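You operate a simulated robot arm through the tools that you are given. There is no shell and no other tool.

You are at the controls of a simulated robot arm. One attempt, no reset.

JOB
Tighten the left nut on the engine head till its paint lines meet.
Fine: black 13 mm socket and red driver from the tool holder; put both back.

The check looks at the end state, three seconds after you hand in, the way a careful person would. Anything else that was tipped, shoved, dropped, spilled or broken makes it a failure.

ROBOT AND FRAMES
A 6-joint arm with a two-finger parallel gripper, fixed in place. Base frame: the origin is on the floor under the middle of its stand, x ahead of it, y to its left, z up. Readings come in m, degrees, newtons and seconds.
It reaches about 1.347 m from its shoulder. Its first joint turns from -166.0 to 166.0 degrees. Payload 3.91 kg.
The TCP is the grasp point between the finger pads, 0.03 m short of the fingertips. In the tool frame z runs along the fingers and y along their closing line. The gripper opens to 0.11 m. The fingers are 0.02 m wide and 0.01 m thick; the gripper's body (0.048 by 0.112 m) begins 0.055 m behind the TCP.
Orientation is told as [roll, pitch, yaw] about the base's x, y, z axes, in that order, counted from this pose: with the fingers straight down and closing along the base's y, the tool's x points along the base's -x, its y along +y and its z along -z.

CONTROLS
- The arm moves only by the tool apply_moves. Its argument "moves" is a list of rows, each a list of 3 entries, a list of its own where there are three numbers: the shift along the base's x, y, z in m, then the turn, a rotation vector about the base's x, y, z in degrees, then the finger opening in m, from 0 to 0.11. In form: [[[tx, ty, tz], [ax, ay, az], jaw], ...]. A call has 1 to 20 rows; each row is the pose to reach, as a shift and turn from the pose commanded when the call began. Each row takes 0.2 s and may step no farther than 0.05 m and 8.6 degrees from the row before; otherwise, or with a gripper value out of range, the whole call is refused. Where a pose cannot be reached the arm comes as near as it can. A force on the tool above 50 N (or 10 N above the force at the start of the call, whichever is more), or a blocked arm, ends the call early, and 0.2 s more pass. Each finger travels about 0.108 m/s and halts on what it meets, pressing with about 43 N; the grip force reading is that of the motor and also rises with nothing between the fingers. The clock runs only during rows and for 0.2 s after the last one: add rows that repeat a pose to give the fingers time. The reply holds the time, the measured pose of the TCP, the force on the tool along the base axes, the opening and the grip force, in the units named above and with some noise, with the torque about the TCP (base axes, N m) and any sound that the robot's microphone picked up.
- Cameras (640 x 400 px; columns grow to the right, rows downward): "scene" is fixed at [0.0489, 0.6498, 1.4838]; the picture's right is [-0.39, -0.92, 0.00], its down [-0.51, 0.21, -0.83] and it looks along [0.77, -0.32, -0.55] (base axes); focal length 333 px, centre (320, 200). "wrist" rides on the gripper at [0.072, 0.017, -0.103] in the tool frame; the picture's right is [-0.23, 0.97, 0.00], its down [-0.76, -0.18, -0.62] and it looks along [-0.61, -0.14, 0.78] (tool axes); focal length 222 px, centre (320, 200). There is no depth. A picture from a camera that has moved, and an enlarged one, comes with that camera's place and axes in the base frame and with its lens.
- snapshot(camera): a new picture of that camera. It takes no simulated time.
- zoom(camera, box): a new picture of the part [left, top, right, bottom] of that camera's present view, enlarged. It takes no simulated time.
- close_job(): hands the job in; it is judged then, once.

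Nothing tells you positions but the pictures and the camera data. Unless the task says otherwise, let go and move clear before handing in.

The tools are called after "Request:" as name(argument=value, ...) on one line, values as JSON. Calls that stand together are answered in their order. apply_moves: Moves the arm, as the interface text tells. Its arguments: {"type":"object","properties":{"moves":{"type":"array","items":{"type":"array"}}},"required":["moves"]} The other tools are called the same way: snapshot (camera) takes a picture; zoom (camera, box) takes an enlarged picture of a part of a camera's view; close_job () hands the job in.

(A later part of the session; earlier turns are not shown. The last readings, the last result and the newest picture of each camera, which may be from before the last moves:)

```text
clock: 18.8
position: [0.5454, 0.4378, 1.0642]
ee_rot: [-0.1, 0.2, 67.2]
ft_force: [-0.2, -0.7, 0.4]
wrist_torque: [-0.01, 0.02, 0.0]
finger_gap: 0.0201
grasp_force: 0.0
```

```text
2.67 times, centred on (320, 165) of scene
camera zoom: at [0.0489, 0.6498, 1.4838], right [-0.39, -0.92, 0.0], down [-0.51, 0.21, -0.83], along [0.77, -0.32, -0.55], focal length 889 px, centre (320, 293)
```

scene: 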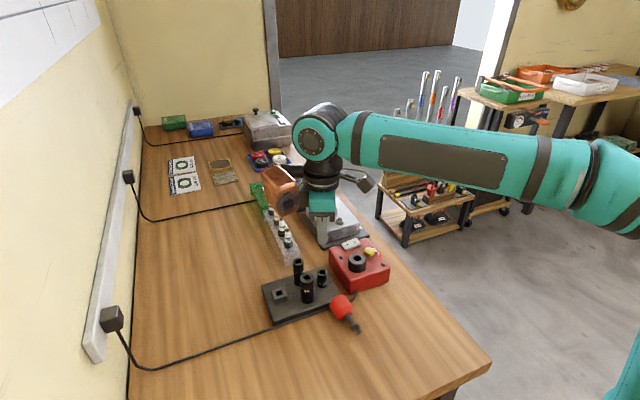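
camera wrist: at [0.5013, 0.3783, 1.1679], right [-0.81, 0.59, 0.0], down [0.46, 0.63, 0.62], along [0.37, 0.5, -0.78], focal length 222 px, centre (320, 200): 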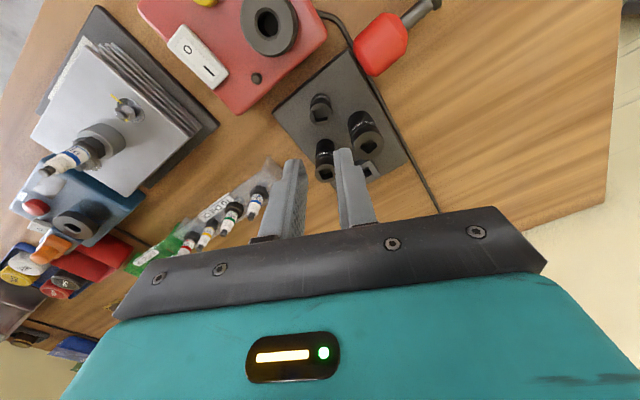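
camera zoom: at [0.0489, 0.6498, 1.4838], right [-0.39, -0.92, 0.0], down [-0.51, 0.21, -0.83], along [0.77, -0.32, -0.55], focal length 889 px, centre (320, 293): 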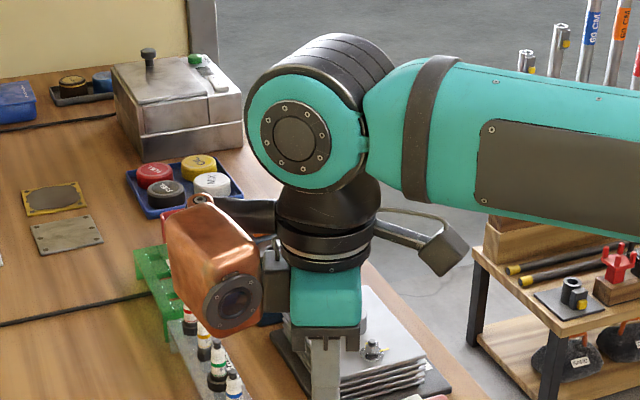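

The driver's barrel-shaped head lies level on the bench, whose surface is near z 0.88. A yaw-0 grasp would swing the orange housing over the sockets. So I'll grasp at yaw 180, move the driver onto open bench, and re-grasp there for uprighting. First I'll rise and turn.

Request:
apply_moves(moves=[[[0, 0, 0.03], [0, 0, 0], 0.02], [[0, 0, 0.06], [0, 0, 0], 0.05], [[0, 0, 0.09], [0, 0, 8], 0.08], [[0, 0, 0.12], [0, 0, 16], 0.11], [[-0.02, -0.003, 0.12], [0, 0, 24], 0.11], [[-0.04, -0.006, 0.12], [0, 0, 32], 0.11], [[-0.06, -0.009, 0.12], [0, 0, 40], 0.11], [[-0.08, -0.012, 0.12], [0, 0, 48], 0.11], [[-0.09, -0.012, 0.12], [0, 0, 56], 0.11], [[-0.09, -0.012, 0.12], [0, 0, 64], 0.11], [[-0.09, -0.012, 0.12], [0, 0, 72], 0.11], [[-0.09, -0.012, 0.12], [0, 0, 80], 0.11], [[-0.09, -0.012, 0.12], [0, 0, 88], 0.11], [[-0.09, -0.012, 0.12], [0, 0, 96], 0.11], [[-0.09, -0.012, 0.12], [0, 0, 103], 0.11], [[-0.09, -0.012, 0.12], [0, 0, 103], 0.11]])

Request:
snapshot(camera="wrist")

Request:
snapshot(camera="scene")

```text
clock: 22.2
position: [0.456, 0.4258, 1.1819]
ee_rot: [-0.1, 0.2, 170.1]
ft_force: [1.1, -0.5, -1.1]
wrist_torque: [-0.01, 0.04, 0.02]
finger_gap: 0.11
grasp_force: 0.1
```

```text
taken
camera wrist: at [0.5239, 0.3969, 1.287], right [-0.39, -0.92, 0.0], down [-0.72, 0.3, 0.62], along [-0.57, 0.24, -0.78], focal length 222 px, centre (320, 200)
```

wrist: 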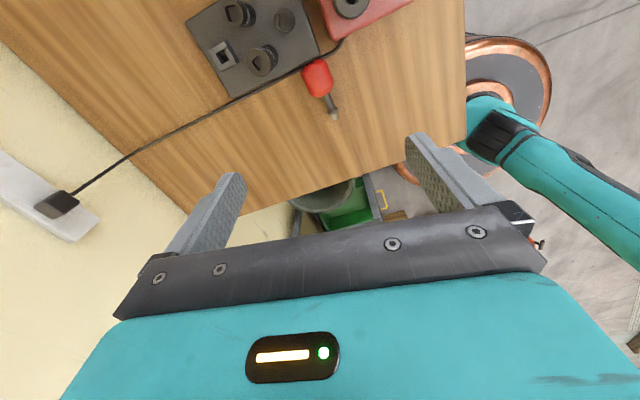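

```text
taken
```

scene: 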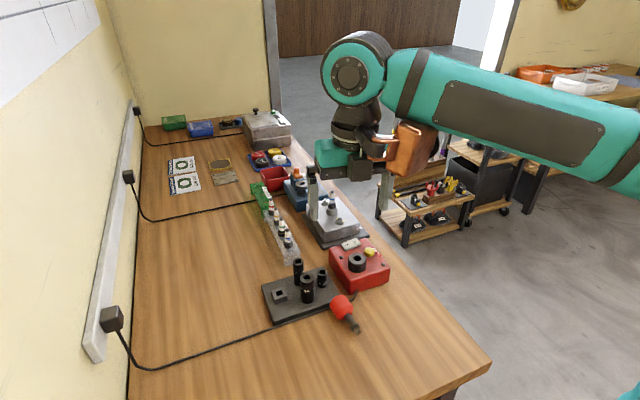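

Request:
zoom(camera="wrist", box=[272, 40, 384, 130])

Request:
zoom(camera="scene", box=[320, 285, 368, 340])

```text
4.44 times, centred on (328, 85) of wrist
camera zoom: at [0.5239, 0.3969, 1.287], right [-0.39, -0.92, 0.0], down [-0.72, 0.3, 0.62], along [-0.57, 0.24, -0.78], focal length 987 px, centre (284, 711)
```

zoom: 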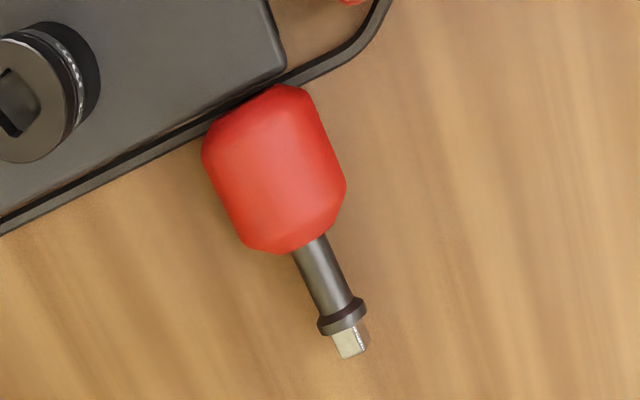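

```text
7.27 times, centred on (344, 312) of scene
camera zoom: at [0.0489, 0.6498, 1.4838], right [-0.39, -0.92, 0.0], down [-0.51, 0.21, -0.83], along [0.77, -0.32, -0.55], focal length 2423 px, centre (146, -618)
```

zoom: 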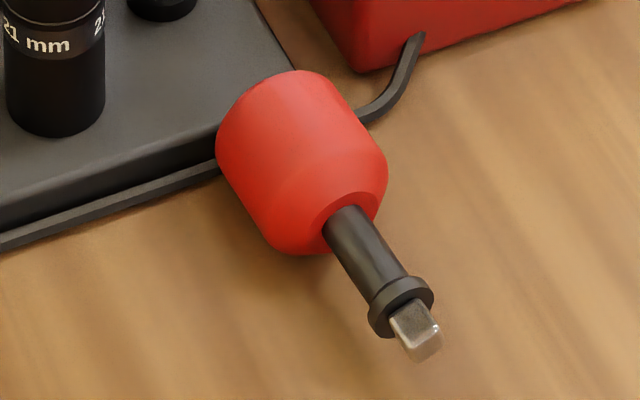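

The driver's axis points at about 183° and its head centre is near (0.465, 0.426). Before turning further towards 183°, I'll check the clearance between the orange housing and the forearm.

Request:
zoom(camera="scene", box=[300, 20, 480, 200])

```text
2.22 times, centred on (390, 110) of scene
camera zoom: at [0.0489, 0.6498, 1.4838], right [-0.39, -0.92, 0.0], down [-0.51, 0.21, -0.83], along [0.77, -0.32, -0.55], focal length 740 px, centre (164, 400)
```

zoom: 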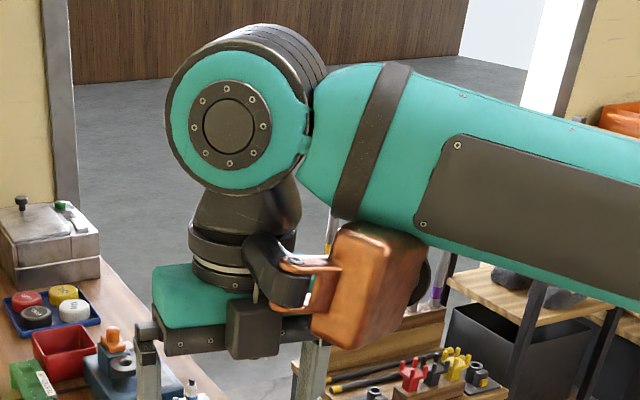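

The clearance is adequate and grows as the arm comes down. I'll descend to about z 1.0, then turn to about 181°, and check again.

Request:
apply_moves(moves=[[[0.001, 0, -0.035], [0, 0, 0], 0.09], [[0.002, 0, -0.07], [0, 0, 0], 0.08], [[0.003, 0, -0.105], [0, 0, 0], 0.08], [[0.004, 0, -0.14], [0, 0, 0], 0.08], [[0.004, 0, -0.175], [0, 0, 0], 0.08], [[0.004, 0, -0.185], [0, 0, 4], 0.08], [[0.004, 0, -0.185], [0, 0, 8], 0.08], [[0.004, 0, -0.185], [0, 0, 11], 0.08], [[0.004, 0, -0.185], [0, 0, 11], 0.08]])

Request:
snapshot(camera="wrist")

Request:
zoom(camera="scene", box=[280, 180, 440, 340])

```text
clock: 24.2
position: [0.4601, 0.4253, 0.998]
ee_rot: [-0.2, 0.3, -178.9]
ft_force: [0.0, 0.5, 0.7]
wrist_torque: [-0.01, -0.03, -0.01]
finger_gap: 0.0801
grasp_force: 0.0
```

```text
taken
camera wrist: at [0.5316, 0.4106, 1.1023], right [-0.21, -0.98, 0.0], down [-0.77, 0.16, 0.62], along [-0.61, 0.13, -0.78], focal length 222 px, centre (320, 200)
```

wrist: 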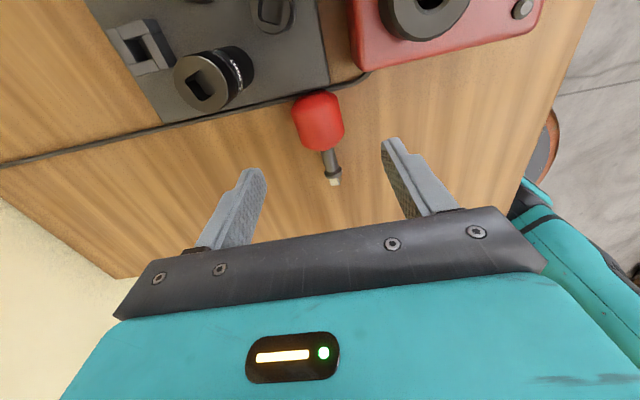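

```text
2.50 times, centred on (360, 260) of scene
camera zoom: at [0.0489, 0.6498, 1.4838], right [-0.39, -0.92, 0.0], down [-0.51, 0.21, -0.83], along [0.77, -0.32, -0.55], focal length 833 px, centre (220, 50)
```

zoom: 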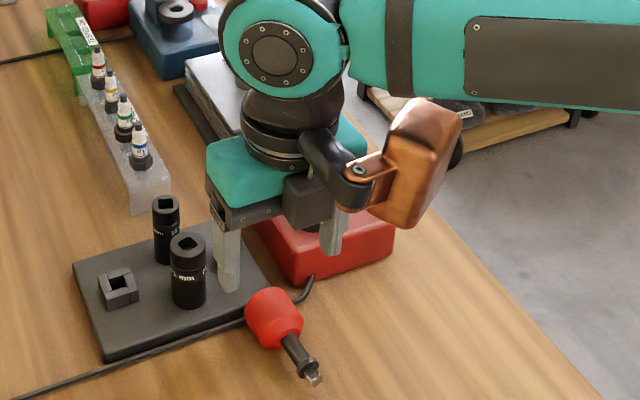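

The head is centred between the open fingers to within a few mm. I'll descend to a TCP height of about 0.917, with fingertips just above the bench, and then check before closing.

Request:
apply_moves(moves=[[[0.003, 0, -0.025], [0, 0, 0], 0.08], [[0.003, 0, -0.05], [0, 0, 0], 0.08], [[0.003, 0, -0.068], [0, 0, 0], 0.08], [[0.003, 0, -0.08], [0, 0, 0], 0.08], [[0.003, 0, -0.08], [0, 0, 0], 0.08]])

Request:
zoom(camera="wrist", box=[220, 70, 440, 230])

Request:
zoom(camera="scene", box=[290, 230, 410, 340])

```text
clock: 25.4
position: [0.4633, 0.4234, 0.9189]
ee_rot: [-0.1, 0.2, -179.0]
ft_force: [-0.7, 0.2, -0.3]
wrist_torque: [-0.01, 0.0, -0.01]
finger_gap: 0.0802
grasp_force: 0.0
```

```text
2.50 times, centred on (330, 150) of wrist
camera zoom: at [0.5345, 0.4093, 1.0223], right [-0.21, -0.98, 0.0], down [-0.77, 0.16, 0.62], along [-0.61, 0.13, -0.78], focal length 555 px, centre (295, 325)
```

zoom: 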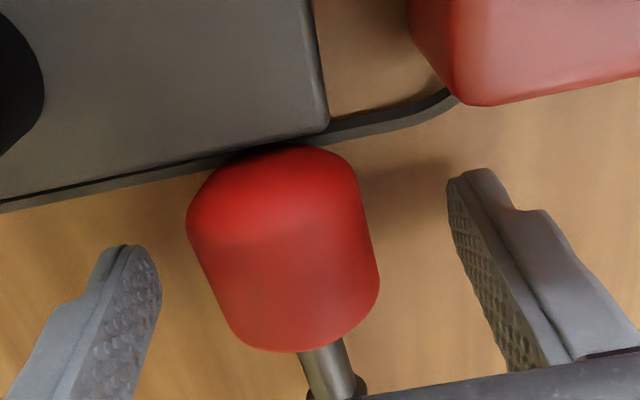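

```text
3.64 times, centred on (350, 285) of scene
camera zoom: at [0.0489, 0.6498, 1.4838], right [-0.39, -0.92, 0.0], down [-0.51, 0.21, -0.83], along [0.77, -0.32, -0.55], focal length 1212 px, centre (211, -109)
```

zoom: 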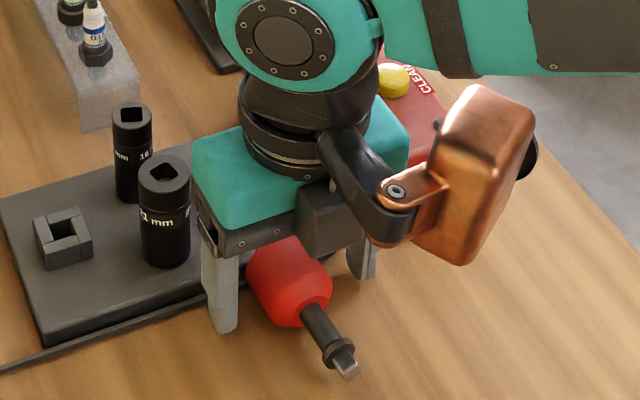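

The driver axis lies parallel to the tool's x axis, with the head about 2.5 mm off in y. I'll correct that and close gently.

Request:
apply_moves(moves=[[[0, 0.0025, 0], [0, 0, 0], 0.08], [[0, 0.0025, 0], [0, 0, 0], 0.065], [[0, 0.0025, 0], [0, 0, 0], 0.05], [[0, 0.0025, 0], [0, 0, 0], 0.042], [[0, 0.0025, 0], [0, 0, 0], 0.03], [[0, 0.0025, 0], [0, 0, 0], 0.02], [[0, 0.0025, 0], [0, 0, 0], 0.02]])

Request:
zoom(camera="wrist", box=[220, 70, 440, 230])

Request:
zoom(camera="scene", box=[290, 230, 410, 340])

```text
clock: 27.0
position: [0.462, 0.4283, 0.9188]
ee_rot: [-0.1, 0.2, -178.9]
ft_force: [-0.1, -0.7, 1.0]
wrist_torque: [0.0, -0.05, 0.05]
finger_gap: 0.0409
grasp_force: 43.0
```

```text
2.50 times, centred on (330, 150) of wrist
camera zoom: at [0.5345, 0.4127, 1.0223], right [-0.21, -0.98, 0.0], down [-0.77, 0.16, 0.62], along [-0.61, 0.13, -0.78], focal length 555 px, centre (295, 325)
```

zoom: 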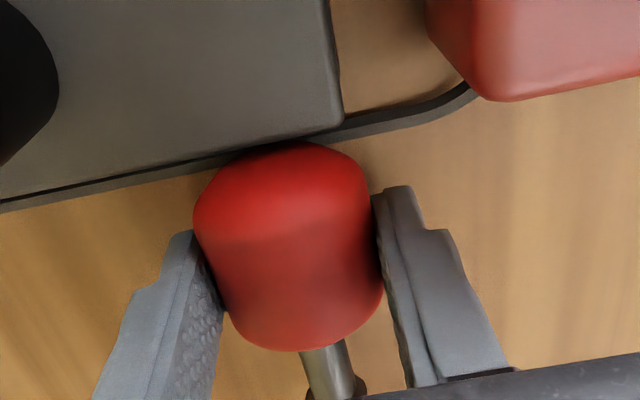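

```text
3.64 times, centred on (350, 285) of scene
camera zoom: at [0.0489, 0.6498, 1.4838], right [-0.39, -0.92, 0.0], down [-0.51, 0.21, -0.83], along [0.77, -0.32, -0.55], focal length 1212 px, centre (211, -109)
```

zoom: 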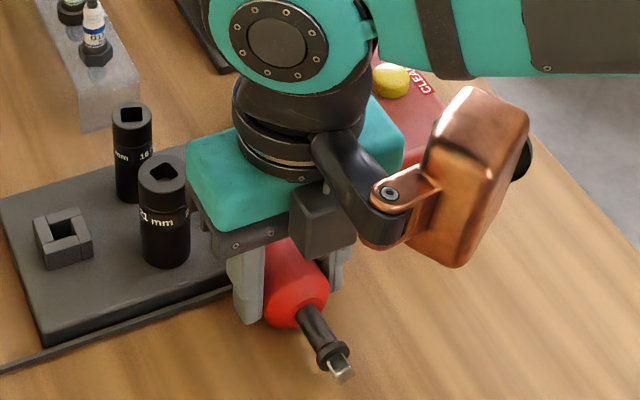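

It's gripped at 40.9 mm and 43 N. I'll lift slowly in small steps and check that it stays put.

Request:
apply_moves(moves=[[[0, 0, 0.004], [0, 0, 0], 0.02], [[0, 0, 0.008], [0, 0, 0], 0.02], [[0, 0, 0.014], [0, 0, 0], 0.02], [[0, 0, 0.022], [0, 0, 0], 0.02], [[0, 0, 0.03], [0, 0, 0], 0.02], [[0, 0, 0.038], [0, 0, 0], 0.02], [[0, 0, 0.044], [0, 0, 0], 0.02], [[0, 0, 0.05], [0, 0, 0], 0.02], [[0, 0, 0.05], [0, 0, 0], 0.02]])

Request:
zoom(camera="scene", box=[290, 230, 410, 340])

Request:
zoom(camera="wrist", box=[220, 70, 440, 230])

```text
clock: 29.0
position: [0.4623, 0.4282, 0.9686]
ee_rot: [-0.1, 0.2, -178.9]
ft_force: [0.5, 0.2, -2.3]
wrist_torque: [0.01, 0.0, 0.01]
finger_gap: 0.0409
grasp_force: 43.2
```

```text
3.64 times, centred on (350, 285) of scene
camera zoom: at [0.0489, 0.6498, 1.4838], right [-0.39, -0.92, 0.0], down [-0.51, 0.21, -0.83], along [0.77, -0.32, -0.55], focal length 1212 px, centre (211, -109)
```

zoom: 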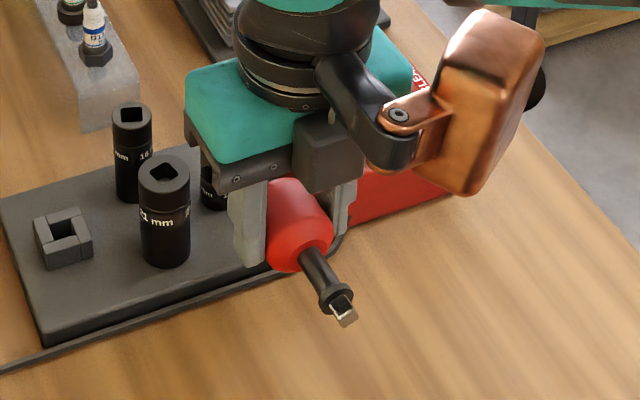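

```text
2.50 times, centred on (330, 150) of wrist
camera zoom: at [0.5343, 0.4129, 1.0721], right [-0.21, -0.98, 0.0], down [-0.77, 0.16, 0.62], along [-0.61, 0.13, -0.78], focal length 555 px, centre (295, 325)
```

zoom: 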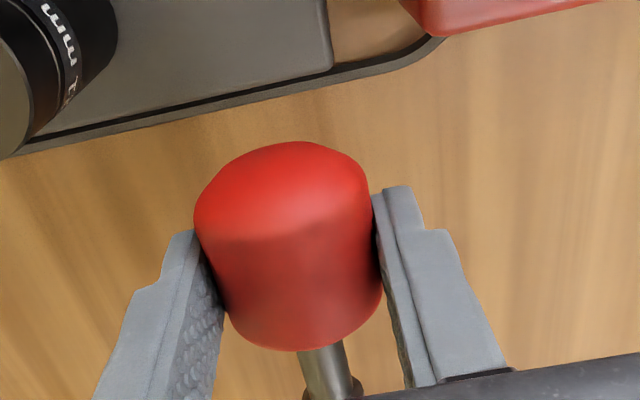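

The driver is held firmly and nothing shifted. I'll move it slowly away from the holder onto open bench, a few mm per row.

Request:
apply_moves(moves=[[[-0.003, 0.001, 0.003], [0, 0, 0], 0.02], [[-0.008, 0.003, 0.007], [0, 0, 0], 0.02], [[-0.015, 0.006, 0.012], [0, 0, 0], 0.02], [[-0.023, 0.01, 0.016], [0, 0, 0], 0.02], [[-0.031, 0.014, 0.02], [0, 0, 0], 0.02], [[-0.039, 0.018, 0.02], [0, 0, 0], 0.02], [[-0.047, 0.022, 0.02], [0, 0, 0], 0.02], [[-0.055, 0.026, 0.02], [0, 0, 0], 0.02], [[-0.063, 0.03, 0.02], [0, 0, 0], 0.02], [[-0.071, 0.035, 0.02], [0, 0, 0], 0.02], [[-0.079, 0.04, 0.02], [0, 0, 0], 0.02], [[-0.085, 0.046, 0.02], [0, 0, 0], 0.02], [[-0.09, 0.05, 0.02], [0, 0, 0], 0.02], [[-0.092, 0.052, 0.02], [0, 0, 0], 0.02], [[-0.092, 0.052, 0.02], [0, 0, 0], 0.02]])

Request:
zoom(camera="scene", box=[270, 230, 430, 380])

```text
clock: 32.2
position: [0.3719, 0.4796, 0.9875]
ee_rot: [-0.2, 0.2, -178.9]
ft_force: [-0.1, 0.3, -1.8]
wrist_torque: [0.01, -0.03, 0.01]
finger_gap: 0.0408
grasp_force: 43.1
```

```text
2.67 times, centred on (350, 305) of scene
camera zoom: at [0.0489, 0.6498, 1.4838], right [-0.39, -0.92, 0.0], down [-0.51, 0.21, -0.83], along [0.77, -0.32, -0.55], focal length 889 px, centre (240, -80)
```

zoom: 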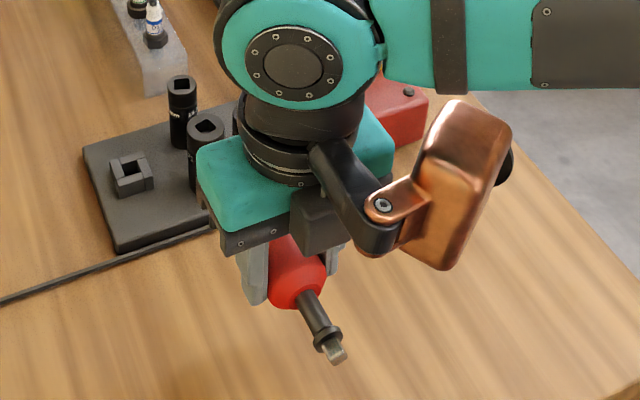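

The driver is still held and now sits over open bench. Next I'll rotate slowly by -90° so the tip points towards +y.

Request:
apply_moves(moves=[[[0, 0, 0], [0, 0, -2], 0.02], [[0, 0, 0], [0, 0, -5], 0.02], [[0, 0, 0], [0, 0, -10], 0.02], [[0, 0, 0], [0, 0, -15], 0.02], [[0, 0, 0], [0, 0, -20], 0.02], [[0, 0, 0], [0, 0, -25], 0.02], [[0, 0, 0], [0, 0, -30], 0.02], [[0, 0, 0], [0, 0, -35], 0.02], [[0, 0, 0], [0, 0, -40], 0.02], [[0, 0, 0], [0, 0, -45], 0.02], [[0, 0, 0], [0, 0, -50], 0.02], [[0, 0, 0], [0, 0, -55], 0.02], [[0, 0, 0], [0, 0, -60], 0.02], [[0, 0, 0], [0, 0, -65], 0.02], [[0, 0, 0], [0, 0, -70], 0.02], [[0, 0, 0], [0, 0, -75], 0.02], [[0, 0, 0], [0, 0, -80], 0.02], [[0, 0, 0], [0, 0, -85], 0.02], [[0, 0, 0], [0, 0, -88], 0.02], [[0, 0, 0], [0, 0, -90], 0.02]])

Request:
zoom(camera="scene", box=[250, 220, 410, 370])

Request:
snapshot(camera="wrist")

```text
clock: 36.4
position: [0.3713, 0.4803, 0.9868]
ee_rot: [-0.1, 0.2, 91.1]
ft_force: [-0.3, 0.3, -1.2]
wrist_torque: [0.01, 0.02, -0.03]
finger_gap: 0.0406
grasp_force: 43.1
```

```text
2.67 times, centred on (330, 295) of scene
camera zoom: at [0.0489, 0.6498, 1.4838], right [-0.39, -0.92, 0.0], down [-0.51, 0.21, -0.83], along [0.77, -0.32, -0.55], focal length 889 px, centre (293, -53)
```

zoom: 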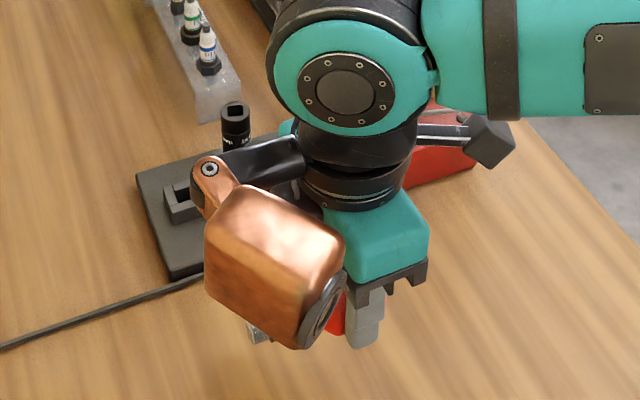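

```text
taken
camera wrist: at [0.3548, 0.4073, 1.0918], right [-0.98, 0.21, 0.0], down [0.16, 0.77, 0.62], along [0.13, 0.61, -0.78], focal length 222 px, centre (320, 200)
```

wrist: 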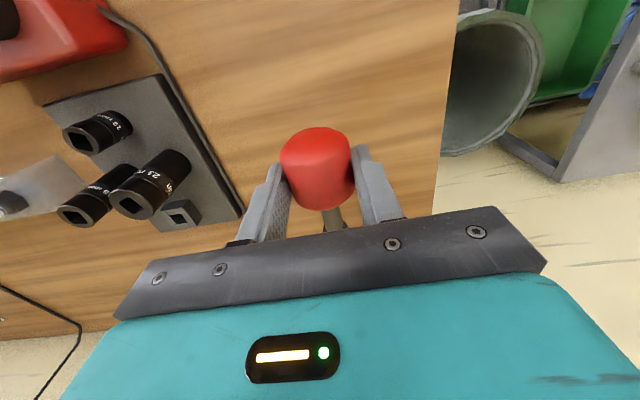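

The grip is stable, and the driver hangs level with its tip towards +y. I'll lower it to the height it was resting at before and release it gently.

Request:
apply_moves(moves=[[[0, 0, -0.005], [0, 0, 0], 0.02], [[0, 0, -0.015], [0, 0, 0], 0.02], [[0, 0, -0.027], [0, 0, 0], 0.02], [[0, 0, -0.039], [0, 0, 0], 0.02], [[0, 0, -0.05], [0, 0, 0], 0.02], [[0, 0, -0.058], [0, 0, 0], 0.02], [[0, 0, -0.063], [0, 0, 0], 0.02], [[0, 0, -0.066], [0, 0, 0], 0.02], [[0, 0, -0.0675], [0, 0, 0], 0.02], [[0, 0, -0.0675], [0, 0, 0], 0.02]])

Request:
zoom(camera="scene", box=[250, 240, 410, 390])

```text
clock: 38.6
position: [0.3714, 0.4796, 0.9214]
ee_rot: [-0.2, 0.2, 91.1]
ft_force: [0.0, -0.1, -2.1]
wrist_torque: [0.03, -0.01, 0.01]
finger_gap: 0.0408
grasp_force: 42.8
```

```text
2.67 times, centred on (330, 315) of scene
camera zoom: at [0.0489, 0.6498, 1.4838], right [-0.39, -0.92, 0.0], down [-0.51, 0.21, -0.83], along [0.77, -0.32, -0.55], focal length 889 px, centre (293, -107)
```

zoom: 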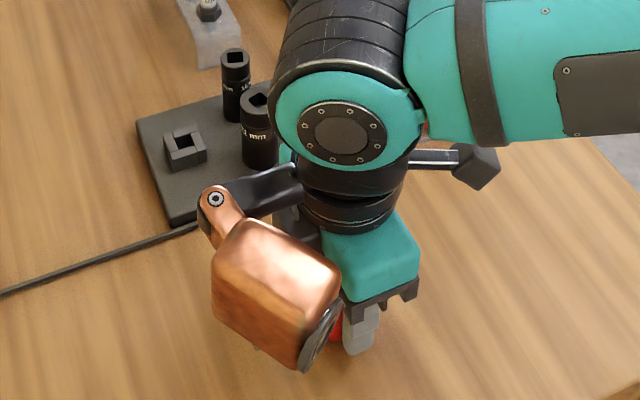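

The load cell still shows the full weight, so it hasn't touched yet. I'll lower it a couple more mm.

Request:
apply_moves(moves=[[[0, 0, -0.001], [0, 0, 0], 0.02], [[0, 0, -0.002], [0, 0, 0], 0.02], [[0, 0, -0.002], [0, 0, 0], 0.02]])

```text
clock: 39.4
position: [0.37, 0.4805, 0.9194]
ee_rot: [-0.2, 0.2, 91.1]
ft_force: [0.5, -0.1, -2.1]
wrist_torque: [-0.02, 0.0, 0.04]
finger_gap: 0.0405
grasp_force: 42.8
```

Request:
apply_moves(moves=[[[0, 0, -0.001], [0, 0, 0], 0.02], [[0, 0, -0.0015], [0, 0, 0], 0.02], [[0, 0, -0.0015], [0, 0, 0], 0.02]])

```text
clock: 40.2
position: [0.3704, 0.4795, 0.9187]
ee_rot: [-0.2, 0.2, 91.2]
ft_force: [-1.8, 4.0, 22.0]
wrist_torque: [0.04, 0.08, -0.04]
finger_gap: 0.0406
grasp_force: 43.3
```

It's touching the bench now. I'll ease off half a mm and open slowly.

Request:
apply_moves(moves=[[[0, 0, 0.0005], [0, 0, 0], 0.02], [[0, 0, 0.0005], [0, 0, 0], 0.04], [[0, 0, 0.0005], [0, 0, 0], 0.046], [[0, 0, 0.0005], [0, 0, 0], 0.055], [[0, 0, 0.0005], [0, 0, 0], 0.07], [[0, 0, 0.0005], [0, 0, 0], 0.085], [[0, 0, 0.0005], [0, 0, 0], 0.085]])

Request:
snapshot(camera="wrist")

```text
clock: 41.8
position: [0.3713, 0.4806, 0.9191]
ee_rot: [0.0, 0.3, 91.2]
ft_force: [-0.5, 0.4, 0.1]
wrist_torque: [0.01, 0.03, 0.06]
finger_gap: 0.0853
grasp_force: 0.0
```

```text
taken
camera wrist: at [0.3543, 0.4081, 1.022], right [-0.98, 0.21, 0.0], down [0.16, 0.77, 0.62], along [0.13, 0.61, -0.78], focal length 222 px, centre (320, 200)
```

wrist: 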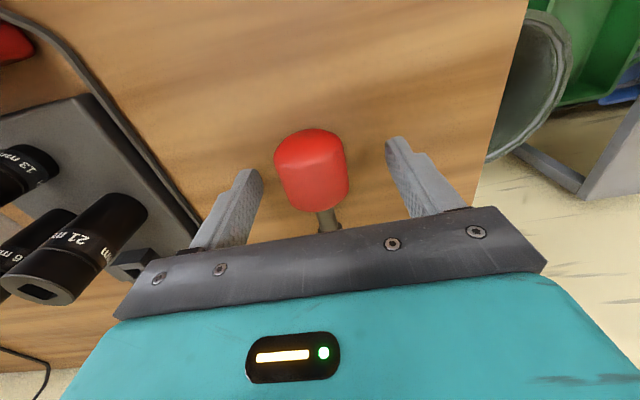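

The driver rests still on open bench. I'll rise and rotate the gripper by about -179°, to yaw -88°, so the next grasp has the orange housing on the head side.

Request:
apply_moves(moves=[[[0, 0, 0.02], [0, 0, 0], 0.085], [[0, 0, 0.05], [0, 0, 0], 0.085], [[0, 0, 0.09], [0, 0, 0], 0.085], [[0, 0, 0.13], [0, 0, 0], 0.085], [[0, 0, 0.17], [0, 0, 0], 0.085], [[0, 0, 0.2], [0, 0, -8], 0.085], [[0, 0, 0.2], [0, 0, -16], 0.085], [[0, 0, 0.2], [0, 0, -24], 0.085], [[0, 0, 0.2], [0, 0, -32], 0.085], [[0, 0, 0.2], [0, 0, -40], 0.085], [[0, 0, 0.2], [0, 0, -48], 0.085], [[0, 0, 0.2], [0, 0, -56], 0.085], [[0, 0, 0.2], [0, 0, -64], 0.085], [[0, 0, 0.2], [0, 0, -72], 0.085], [[0, 0, 0.2], [0, 0, -80], 0.085], [[0, 0, 0.2], [0, 0, -88], 0.085], [[0, 0, 0.2], [0, 0, -91], 0.085]])

Request:
snapshot(camera="wrist")

Request:
snapshot(camera="scene")

```text
clock: 45.4
position: [0.3705, 0.4784, 1.1167]
ee_rot: [-0.2, 0.2, 0.0]
ft_force: [-0.1, -0.3, 0.1]
wrist_torque: [0.01, 0.01, 0.01]
finger_gap: 0.0851
grasp_force: 0.1
```

```text
taken
camera wrist: at [0.2978, 0.4963, 1.2209], right [0.23, 0.97, 0.0], down [0.76, -0.18, 0.62], along [0.6, -0.14, -0.78], focal length 222 px, centre (320, 200)
```

wrist: 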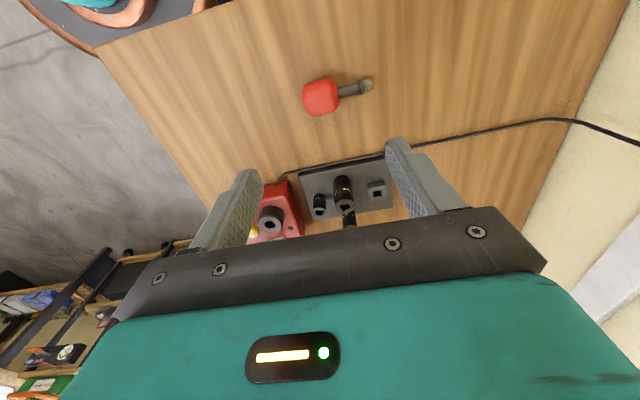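

```text
taken
```

scene: 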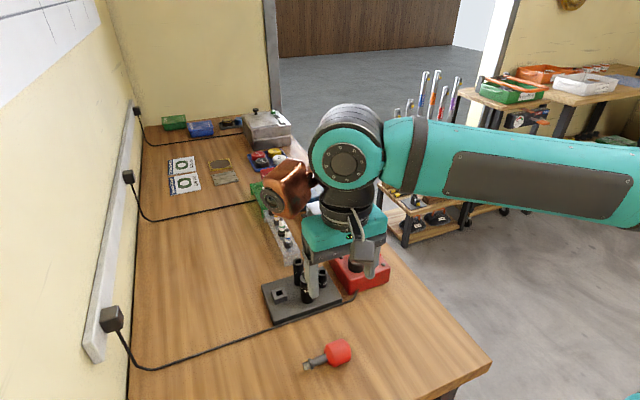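

The driver lies cleanly on open bench with its tip towards +y. I'll zoom in to measure its axis and the roll of its square tip.

Request:
zoom(camera="wrist", box=[290, 60, 386, 130])

Request:
zoom(camera="scene", box=[296, 330, 360, 380])

```text
5.71 times, centred on (338, 95) of wrist
camera zoom: at [0.2978, 0.4963, 1.2209], right [0.23, 0.97, 0.0], down [0.76, -0.18, 0.62], along [0.6, -0.14, -0.78], focal length 1269 px, centre (217, 800)
```

zoom: 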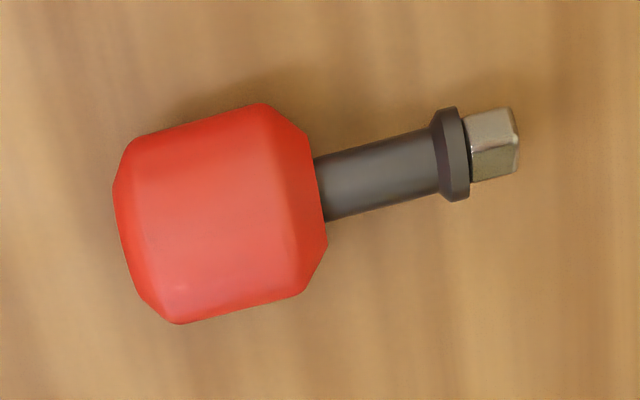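

```text
8.00 times, centred on (328, 355) of scene
camera zoom: at [0.0489, 0.6498, 1.4838], right [-0.39, -0.92, 0.0], down [-0.51, 0.21, -0.83], along [0.77, -0.32, -0.55], focal length 2666 px, centre (256, -1040)
```

zoom: 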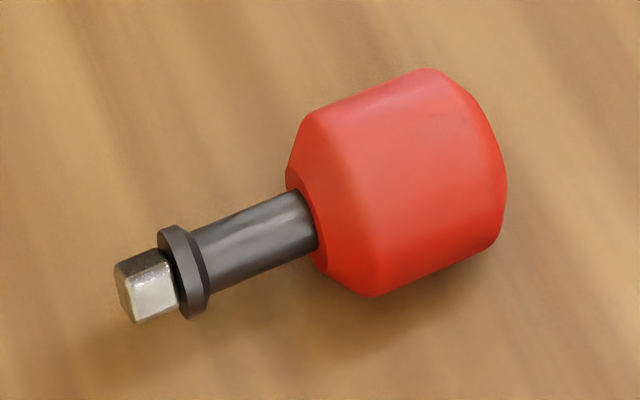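

The driver lies along y with its tip at 88°, its head spans y 0.457 to 0.503 at x 0.3705, and the square tip is rolled by about 13°. I'll rotate to yaw -92°, then lean 22° so the gripper can later set it upright without touching the bench.

Request:
apply_moves(moves=[[[0, 0, 0], [0, 0, -8.4], 0.085], [[0, 0, 0], [0, 0, -16.8], 0.085], [[0, 0, 0], [0, 0, -25.2], 0.085], [[0, 0, 0], [0, 0, -33.6], 0.085], [[0, 0, 0], [0, 0, -42], 0.085], [[0, 0, 0], [0, 0, -50.4], 0.085], [[0, 0, 0], [0, 0, -58.8], 0.085], [[0, 0, 0], [0, 0, -67.2], 0.085], [[0, 0, 0], [0, 0, -75.6], 0.085], [[0, 0, 0], [0, 0, -84], 0.085], [[0, 0, 0], [0, 0, -92], 0.085], [[0, 0, 0], [0, 0, -92], 0.085]])

Request:
snapshot(camera="wrist")

Request:
snapshot(camera="scene")

```text
clock: 48.0
position: [0.3709, 0.4791, 1.1175]
ee_rot: [-0.1, 0.1, -91.9]
ft_force: [-0.2, -0.1, 0.0]
wrist_torque: [0.01, 0.02, -0.01]
finger_gap: 0.0854
grasp_force: 0.0
```

```text
taken
camera wrist: at [0.3904, 0.5516, 1.2218], right [0.97, -0.26, 0.0], down [-0.2, -0.76, 0.62], along [-0.16, -0.6, -0.78], focal length 222 px, centre (320, 200)
```

wrist: 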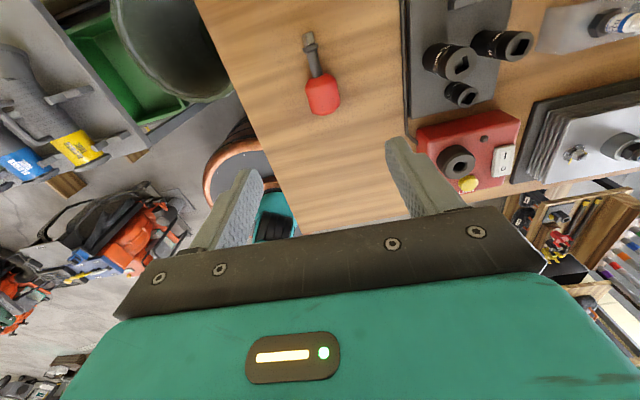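

```text
taken
```

scene: 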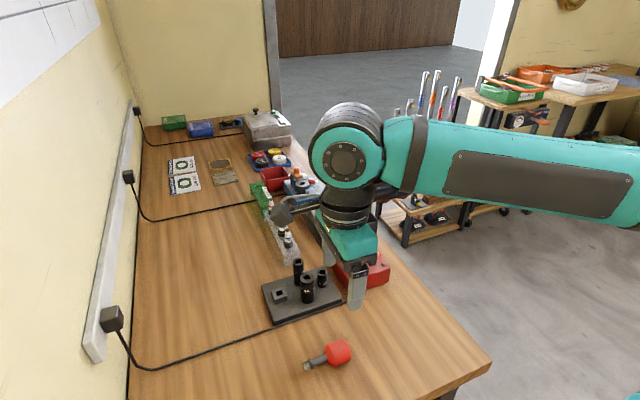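

The gripper is aligned over the driver at yaw -92°. Next I'll lean the tool 22° towards the tip side at a safe height, shift to the grasp line, and lower to about z 1.0.

Request:
apply_moves(moves=[[[0.0005, -0.002, -0.02], [5.5, 0, 0], 0.085], [[0.001, -0.004, -0.04], [11, 0, 0], 0.085], [[0.0015, -0.006, -0.06], [16.5, 0, 0], 0.085], [[0.002, -0.008, -0.08], [22, 0, 0], 0.085], [[0.002, -0.008, -0.1], [22, 0, 0], 0.085], [[0.002, -0.008, -0.117], [22, 0, 0], 0.085], [[0.002, -0.008, -0.117], [22, 0, 0], 0.085]])

Request:
snapshot(camera="wrist")

Request:
zoom(camera="scene", box=[260, 200, 440, 390])

```text
clock: 49.6
position: [0.3715, 0.4731, 0.9996]
ee_rot: [-0.9, 22.2, -92.0]
ft_force: [0.3, 0.3, -0.3]
wrist_torque: [0.02, -0.02, 0.05]
finger_gap: 0.0848
grasp_force: 0.1
```

```text
taken
camera wrist: at [0.391, 0.5002, 1.1225], right [0.97, -0.24, -0.1], down [-0.2, -0.93, 0.29], along [-0.16, -0.26, -0.95], focal length 222 px, centre (320, 200)
```

wrist: 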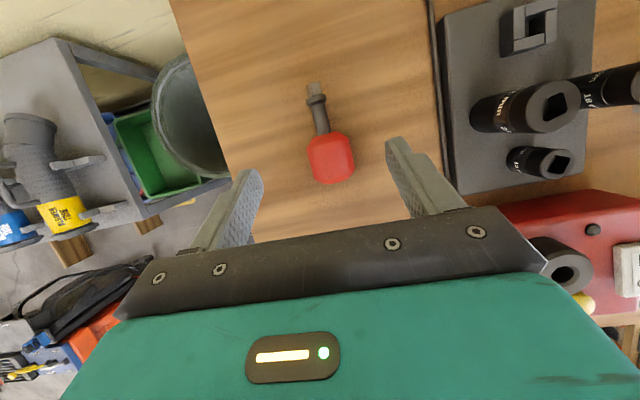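

```text
2.11 times, centred on (350, 295) of scene
camera zoom: at [0.0489, 0.6498, 1.4838], right [-0.39, -0.92, 0.0], down [-0.51, 0.21, -0.83], along [0.77, -0.32, -0.55], focal length 702 px, centre (257, 0)
```

zoom: 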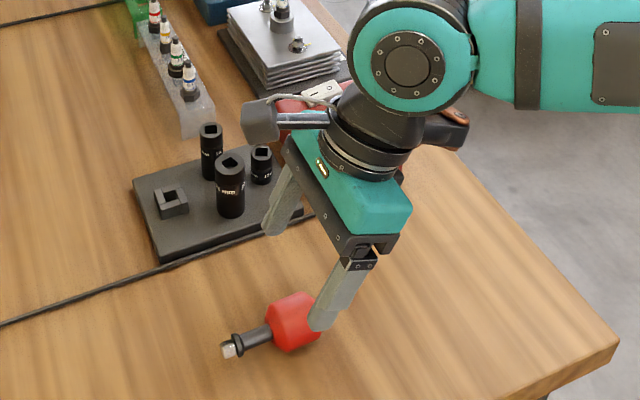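

Request:
zoom(camera="wrist", box=[276, 70, 388, 200])

```text
3.08 times, centred on (332, 135) of wrist
camera zoom: at [0.391, 0.5002, 1.1225], right [0.97, -0.24, -0.1], down [-0.2, -0.93, 0.29], along [-0.16, -0.26, -0.95], focal length 684 px, centre (283, 400)
```

zoom: 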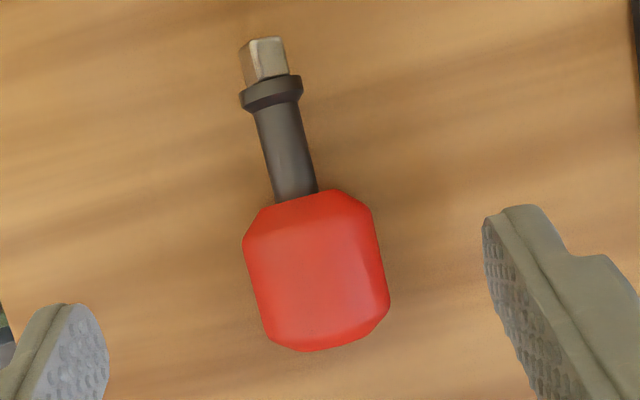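

The head axis is about 3 mm to +x of the tool. I'll correct x and y and descend to a TCP height of about 0.9185.

Request:
apply_moves(moves=[[[0.0025, -0.003, -0.02], [0, 0, 0], 0.085], [[0.0025, -0.003, -0.04], [0, 0, 0], 0.085], [[0.0025, -0.003, -0.06], [0, 0, 0], 0.085], [[0.0025, -0.003, -0.073], [0, 0, 0], 0.085], [[0.0025, -0.003, -0.08], [0, 0, 0], 0.085], [[0.0025, -0.003, -0.08], [0, 0, 0], 0.085]])

Request:
zoom(camera="wrist", box=[230, 70, 420, 230])

Request:
zoom(camera="scene", box=[270, 260, 400, 390])

```text
clock: 51.0
position: [0.3741, 0.4716, 0.9206]
ee_rot: [-0.9, 22.2, -92.0]
ft_force: [0.2, -0.2, 0.1]
wrist_torque: [0.02, 0.0, 0.0]
finger_gap: 0.0849
grasp_force: 0.0
```

```text
2.50 times, centred on (325, 150) of wrist
camera zoom: at [0.394, 0.4984, 1.0439], right [0.97, -0.24, -0.1], down [-0.2, -0.93, 0.29], along [-0.16, -0.26, -0.95], focal length 555 px, centre (308, 325)
```

zoom: 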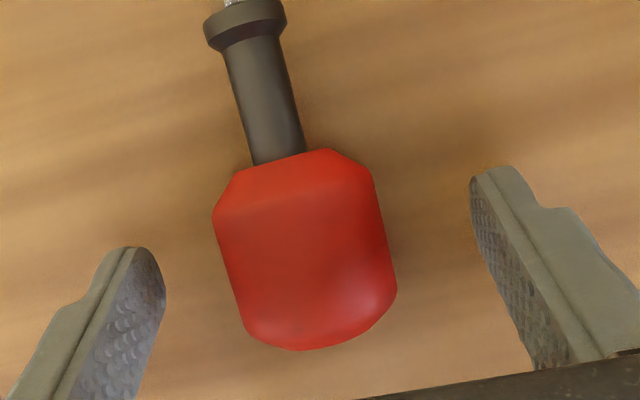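

```text
3.08 times, centred on (335, 325) of scene
camera zoom: at [0.0489, 0.6498, 1.4838], right [-0.39, -0.92, 0.0], down [-0.51, 0.21, -0.83], along [0.77, -0.32, -0.55], focal length 1025 px, centre (274, -185)
```

zoom: 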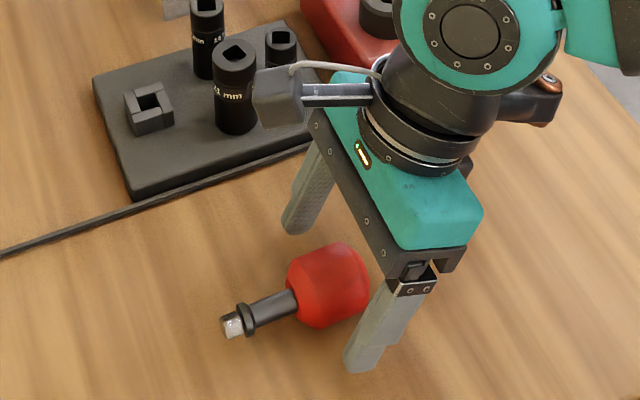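

The fingers straddle the head evenly. I'll lower 2 mm more and close.

Request:
apply_moves(moves=[[[0, 0, -0.002], [0, 0, 0], 0.085], [[0, 0, -0.002], [0, 0, 0], 0.07], [[0, 0, -0.002], [0, 0, 0], 0.055], [[0, 0, -0.002], [0, 0, 0], 0.045], [[0, 0, -0.002], [0, 0, 0], 0.035], [[0, 0, -0.002], [0, 0, 0], 0.02], [[0, 0, -0.002], [0, 0, 0], 0.02]])

Request:
zoom(camera="wrist", box=[230, 70, 420, 230])

Request:
zoom(camera="scene", box=[280, 300, 400, 390])

```text
clock: 52.6
position: [0.3751, 0.4705, 0.9189]
ee_rot: [-0.8, 22.2, -92.1]
ft_force: [-1.0, 1.0, 1.2]
wrist_torque: [0.04, 0.0, 0.02]
finger_gap: 0.041
grasp_force: 43.5
```

```text
2.50 times, centred on (325, 150) of wrist
camera zoom: at [0.3937, 0.4985, 1.0423], right [0.97, -0.24, -0.1], down [-0.2, -0.93, 0.29], along [-0.16, -0.26, -0.95], focal length 555 px, centre (308, 325)
```

zoom: 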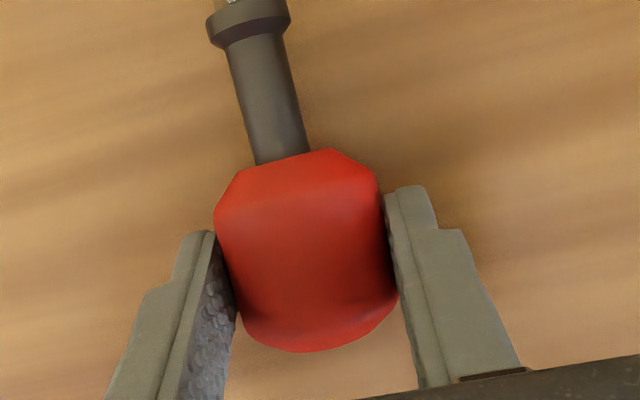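

```text
4.44 times, centred on (340, 345) of scene
camera zoom: at [0.0489, 0.6498, 1.4838], right [-0.39, -0.92, 0.0], down [-0.51, 0.21, -0.83], along [0.77, -0.32, -0.55], focal length 1481 px, centre (231, -444)
```

zoom: 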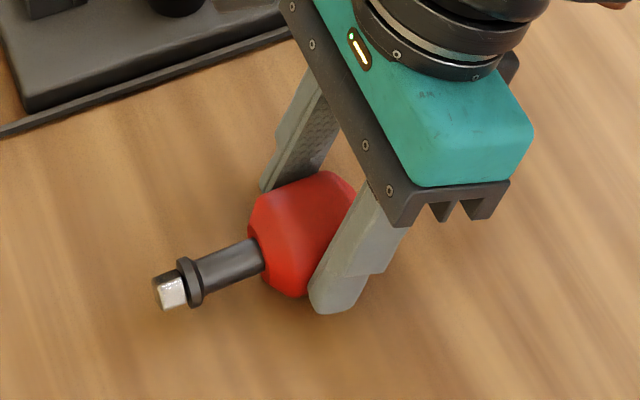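

It's gripped at 41 mm and 43.5 N with the lean. I'll lift slowly.

Request:
apply_moves(moves=[[[0, 0, 0.003], [0, 0, 0], 0.02], [[0, 0, 0.008], [0, 0, 0], 0.02], [[0, 0, 0.016], [0, 0, 0], 0.02], [[0, 0, 0.026], [0, 0, 0], 0.02], [[0, 0, 0.036], [0, 0, 0], 0.02], [[0, 0, 0.047], [0, 0, 0], 0.02], [[0, 0, 0.058], [0, 0, 0], 0.02], [[0, 0, 0.07], [0, 0, 0], 0.02], [[0, 0, 0.082], [0, 0, 0], 0.02], [[0, 0, 0.094], [0, 0, 0], 0.02], [[0, 0, 0.106], [0, 0, 0], 0.02], [[0, 0, 0.118], [0, 0, 0], 0.02], [[0, 0, 0.13], [0, 0, 0], 0.02], [[0, 0, 0.142], [0, 0, 0], 0.02], [[0, 0, 0.154], [0, 0, 0], 0.02], [[0, 0, 0.166], [0, 0, 0], 0.02], [[0, 0, 0.176], [0, 0, 0], 0.02], [[0, 0, 0.182], [0, 0, 0], 0.02], [[0, 0, 0.185], [0, 0, 0], 0.02]])

Request:
zoom(camera="wrist", box=[230, 70, 420, 230])

Request:
snapshot(camera="scene")

```text
clock: 56.6
position: [0.375, 0.4684, 1.1039]
ee_rot: [-1.0, 22.1, -92.0]
ft_force: [0.3, -0.6, -0.6]
wrist_torque: [0.02, 0.01, 0.0]
finger_gap: 0.0404
grasp_force: 43.0
```

```text
2.50 times, centred on (325, 150) of wrist
camera zoom: at [0.3934, 0.4963, 1.2269], right [0.97, -0.24, -0.1], down [-0.2, -0.93, 0.29], along [-0.16, -0.26, -0.95], focal length 555 px, centre (308, 325)
```

zoom: 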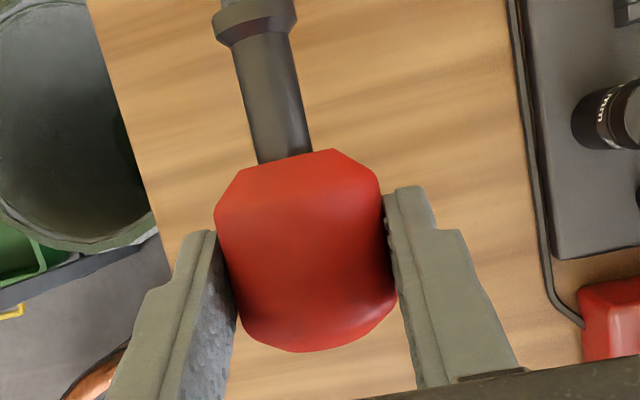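

```text
taken
```

scene: 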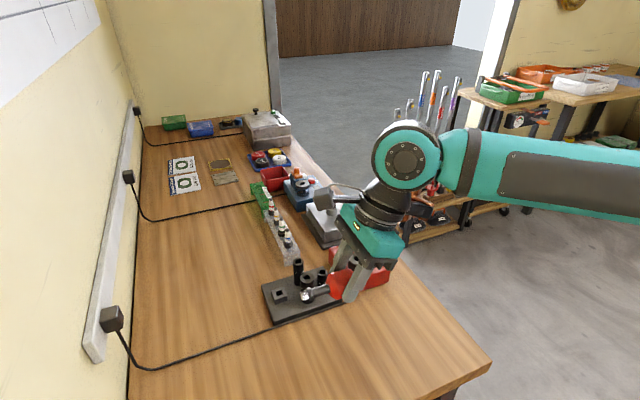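

The driver is held steadily. I'll bring the tool back to vertical, which dips the tip 22°, and then yaw slowly with the last joint only.

Request:
apply_moves(moves=[[[0, 0, 0], [-2, 0, 0], 0.02], [[0, 0, 0], [-5, 0, 0], 0.02], [[0, 0, 0], [-8, 0, 0], 0.02], [[0, 0, 0], [-11, 0, 0], 0.02], [[0, 0, 0], [-14, 0, 0], 0.02], [[0, 0, 0], [-17, 0, 0], 0.02], [[0, 0, 0], [-20, 0, 0], 0.02], [[0, 0, 0], [-22, 0, 0], 0.02], [[0, 0, 0], [-22, 0, 0], 0.02]])

Request:
zoom(camera="scene", box=[260, 180, 440, 330])

```text
clock: 58.6
position: [0.3763, 0.4703, 1.1037]
ee_rot: [-0.1, 0.0, -91.9]
ft_force: [-0.1, 0.3, -1.7]
wrist_torque: [0.0, -0.03, 0.02]
finger_gap: 0.0403
grasp_force: 42.9
```

```text
2.67 times, centred on (350, 255) of scene
camera zoom: at [0.0489, 0.6498, 1.4838], right [-0.39, -0.92, 0.0], down [-0.51, 0.21, -0.83], along [0.77, -0.32, -0.55], focal length 889 px, centre (240, 53)
```

zoom: 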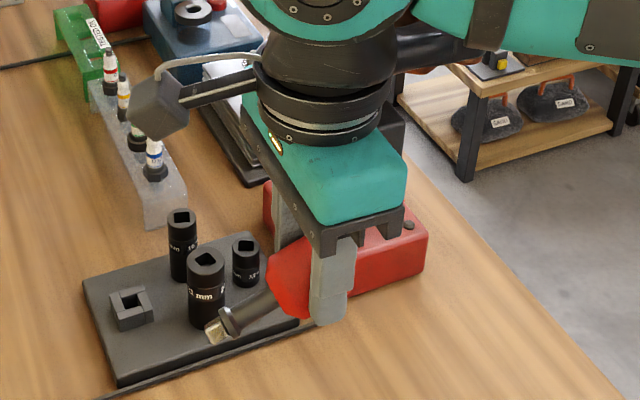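

Request:
zoom(camera="wrist", box=[230, 70, 420, 230])

```text
2.50 times, centred on (325, 150) of wrist
camera zoom: at [0.394, 0.5412, 1.2076], right [0.97, -0.26, 0.0], down [-0.2, -0.76, 0.62], along [-0.16, -0.6, -0.78], focal length 555 px, centre (308, 325)
```

zoom: 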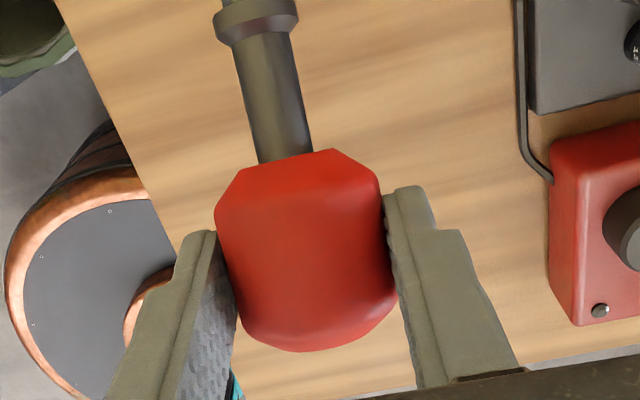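

The driver hasn't moved in the grip. I'll yaw slowly by +100°.

Request:
apply_moves(moves=[[[0, 0, 0], [0, 0, 2], 0.02], [[0, 0, 0], [0, 0, 6], 0.02], [[0, 0, 0], [0, 0, 11], 0.02], [[0, 0, 0], [0, 0, 17], 0.02], [[0, 0, 0], [0, 0, 23], 0.02], [[0, 0, 0], [0, 0, 29], 0.02], [[0, 0, 0], [0, 0, 35], 0.02], [[0, 0, 0], [0, 0, 41], 0.02], [[0, 0, 0], [0, 0, 47], 0.02], [[0, 0, 0], [0, 0, 53], 0.02], [[0, 0, 0], [0, 0, 59], 0.02], [[0, 0, 0], [0, 0, 65], 0.02], [[0, 0, 0], [0, 0, 71], 0.02], [[0, 0, 0], [0, 0, 77], 0.02], [[0, 0, 0], [0, 0, 83], 0.02], [[0, 0, 0], [0, 0, 89], 0.02], [[0, 0, 0], [0, 0, 95], 0.02], [[0, 0, 0], [0, 0, 101], 0.02], [[0, 0, 0], [0, 0, 107], 0.02], [[0, 0, 0], [0, 0, 112], 0.02]])

Request:
zoom(camera="wrist", box=[230, 70, 420, 230])

Request:
snapshot(camera="scene")

```text
clock: 62.8
position: [0.3755, 0.4688, 1.103]
ee_rot: [-0.2, 0.1, 20.3]
ft_force: [0.3, -0.3, -1.7]
wrist_torque: [0.01, -0.01, -0.02]
finger_gap: 0.0403
grasp_force: 43.0
```

```text
2.50 times, centred on (325, 150) of wrist
camera zoom: at [0.3017, 0.4601, 1.2077], right [-0.12, 0.99, 0.0], down [0.78, 0.1, 0.62], along [0.62, 0.07, -0.78], focal length 555 px, centre (308, 325)
```

zoom: 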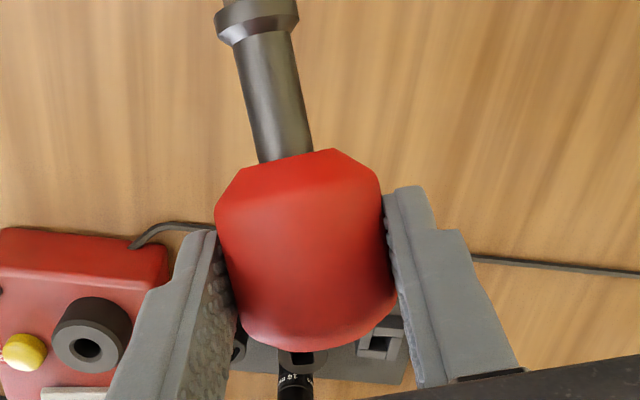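

```text
taken
```

scene: 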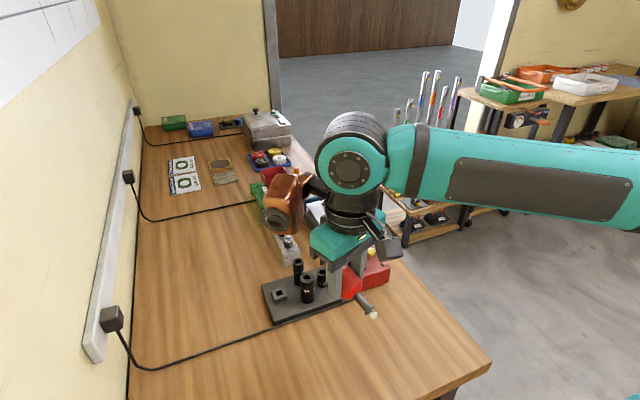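

Still steady at yaw 20°. I'll translate slowly toward the holder block at a safe height before uprighting the driver.

Request:
apply_moves(moves=[[[0.002, 0.001, 0.003], [0, 0, 0], 0.02], [[0.007, 0.003, 0.008], [0, 0, 0], 0.02], [[0.015, 0.006, 0.014], [0, 0, 0], 0.02], [[0.025, 0.01, 0.02], [0, 0, 0], 0.02], [[0.035, 0.014, 0.025], [0, 0, 0], 0.02], [[0.045, 0.018, 0.03], [0, 0, 0], 0.02], [[0.055, 0.022, 0.03], [0, 0, 0], 0.02], [[0.065, 0.026, 0.03], [0, 0, 0], 0.02], [[0.075, 0.03, 0.03], [0, 0, 0], 0.02], [[0.085, 0.034, 0.03], [0, 0, 0], 0.02], [[0.095, 0.038, 0.03], [0, 0, 0], 0.02], [[0.105, 0.042, 0.03], [0, 0, 0], 0.02], [[0.113, 0.046, 0.03], [0, 0, 0], 0.02], [[0.118, 0.049, 0.03], [0, 0, 0], 0.02], [[0.12, 0.05, 0.03], [0, 0, 0], 0.02], [[0.12, 0.05, 0.03], [0, 0, 0], 0.02]])

```text
clock: 66.2
position: [0.4968, 0.5199, 1.1344]
ee_rot: [-0.1, 0.2, 20.1]
ft_force: [0.6, 0.2, -1.2]
wrist_torque: [0.01, 0.03, -0.01]
finger_gap: 0.0402
grasp_force: 43.2
```

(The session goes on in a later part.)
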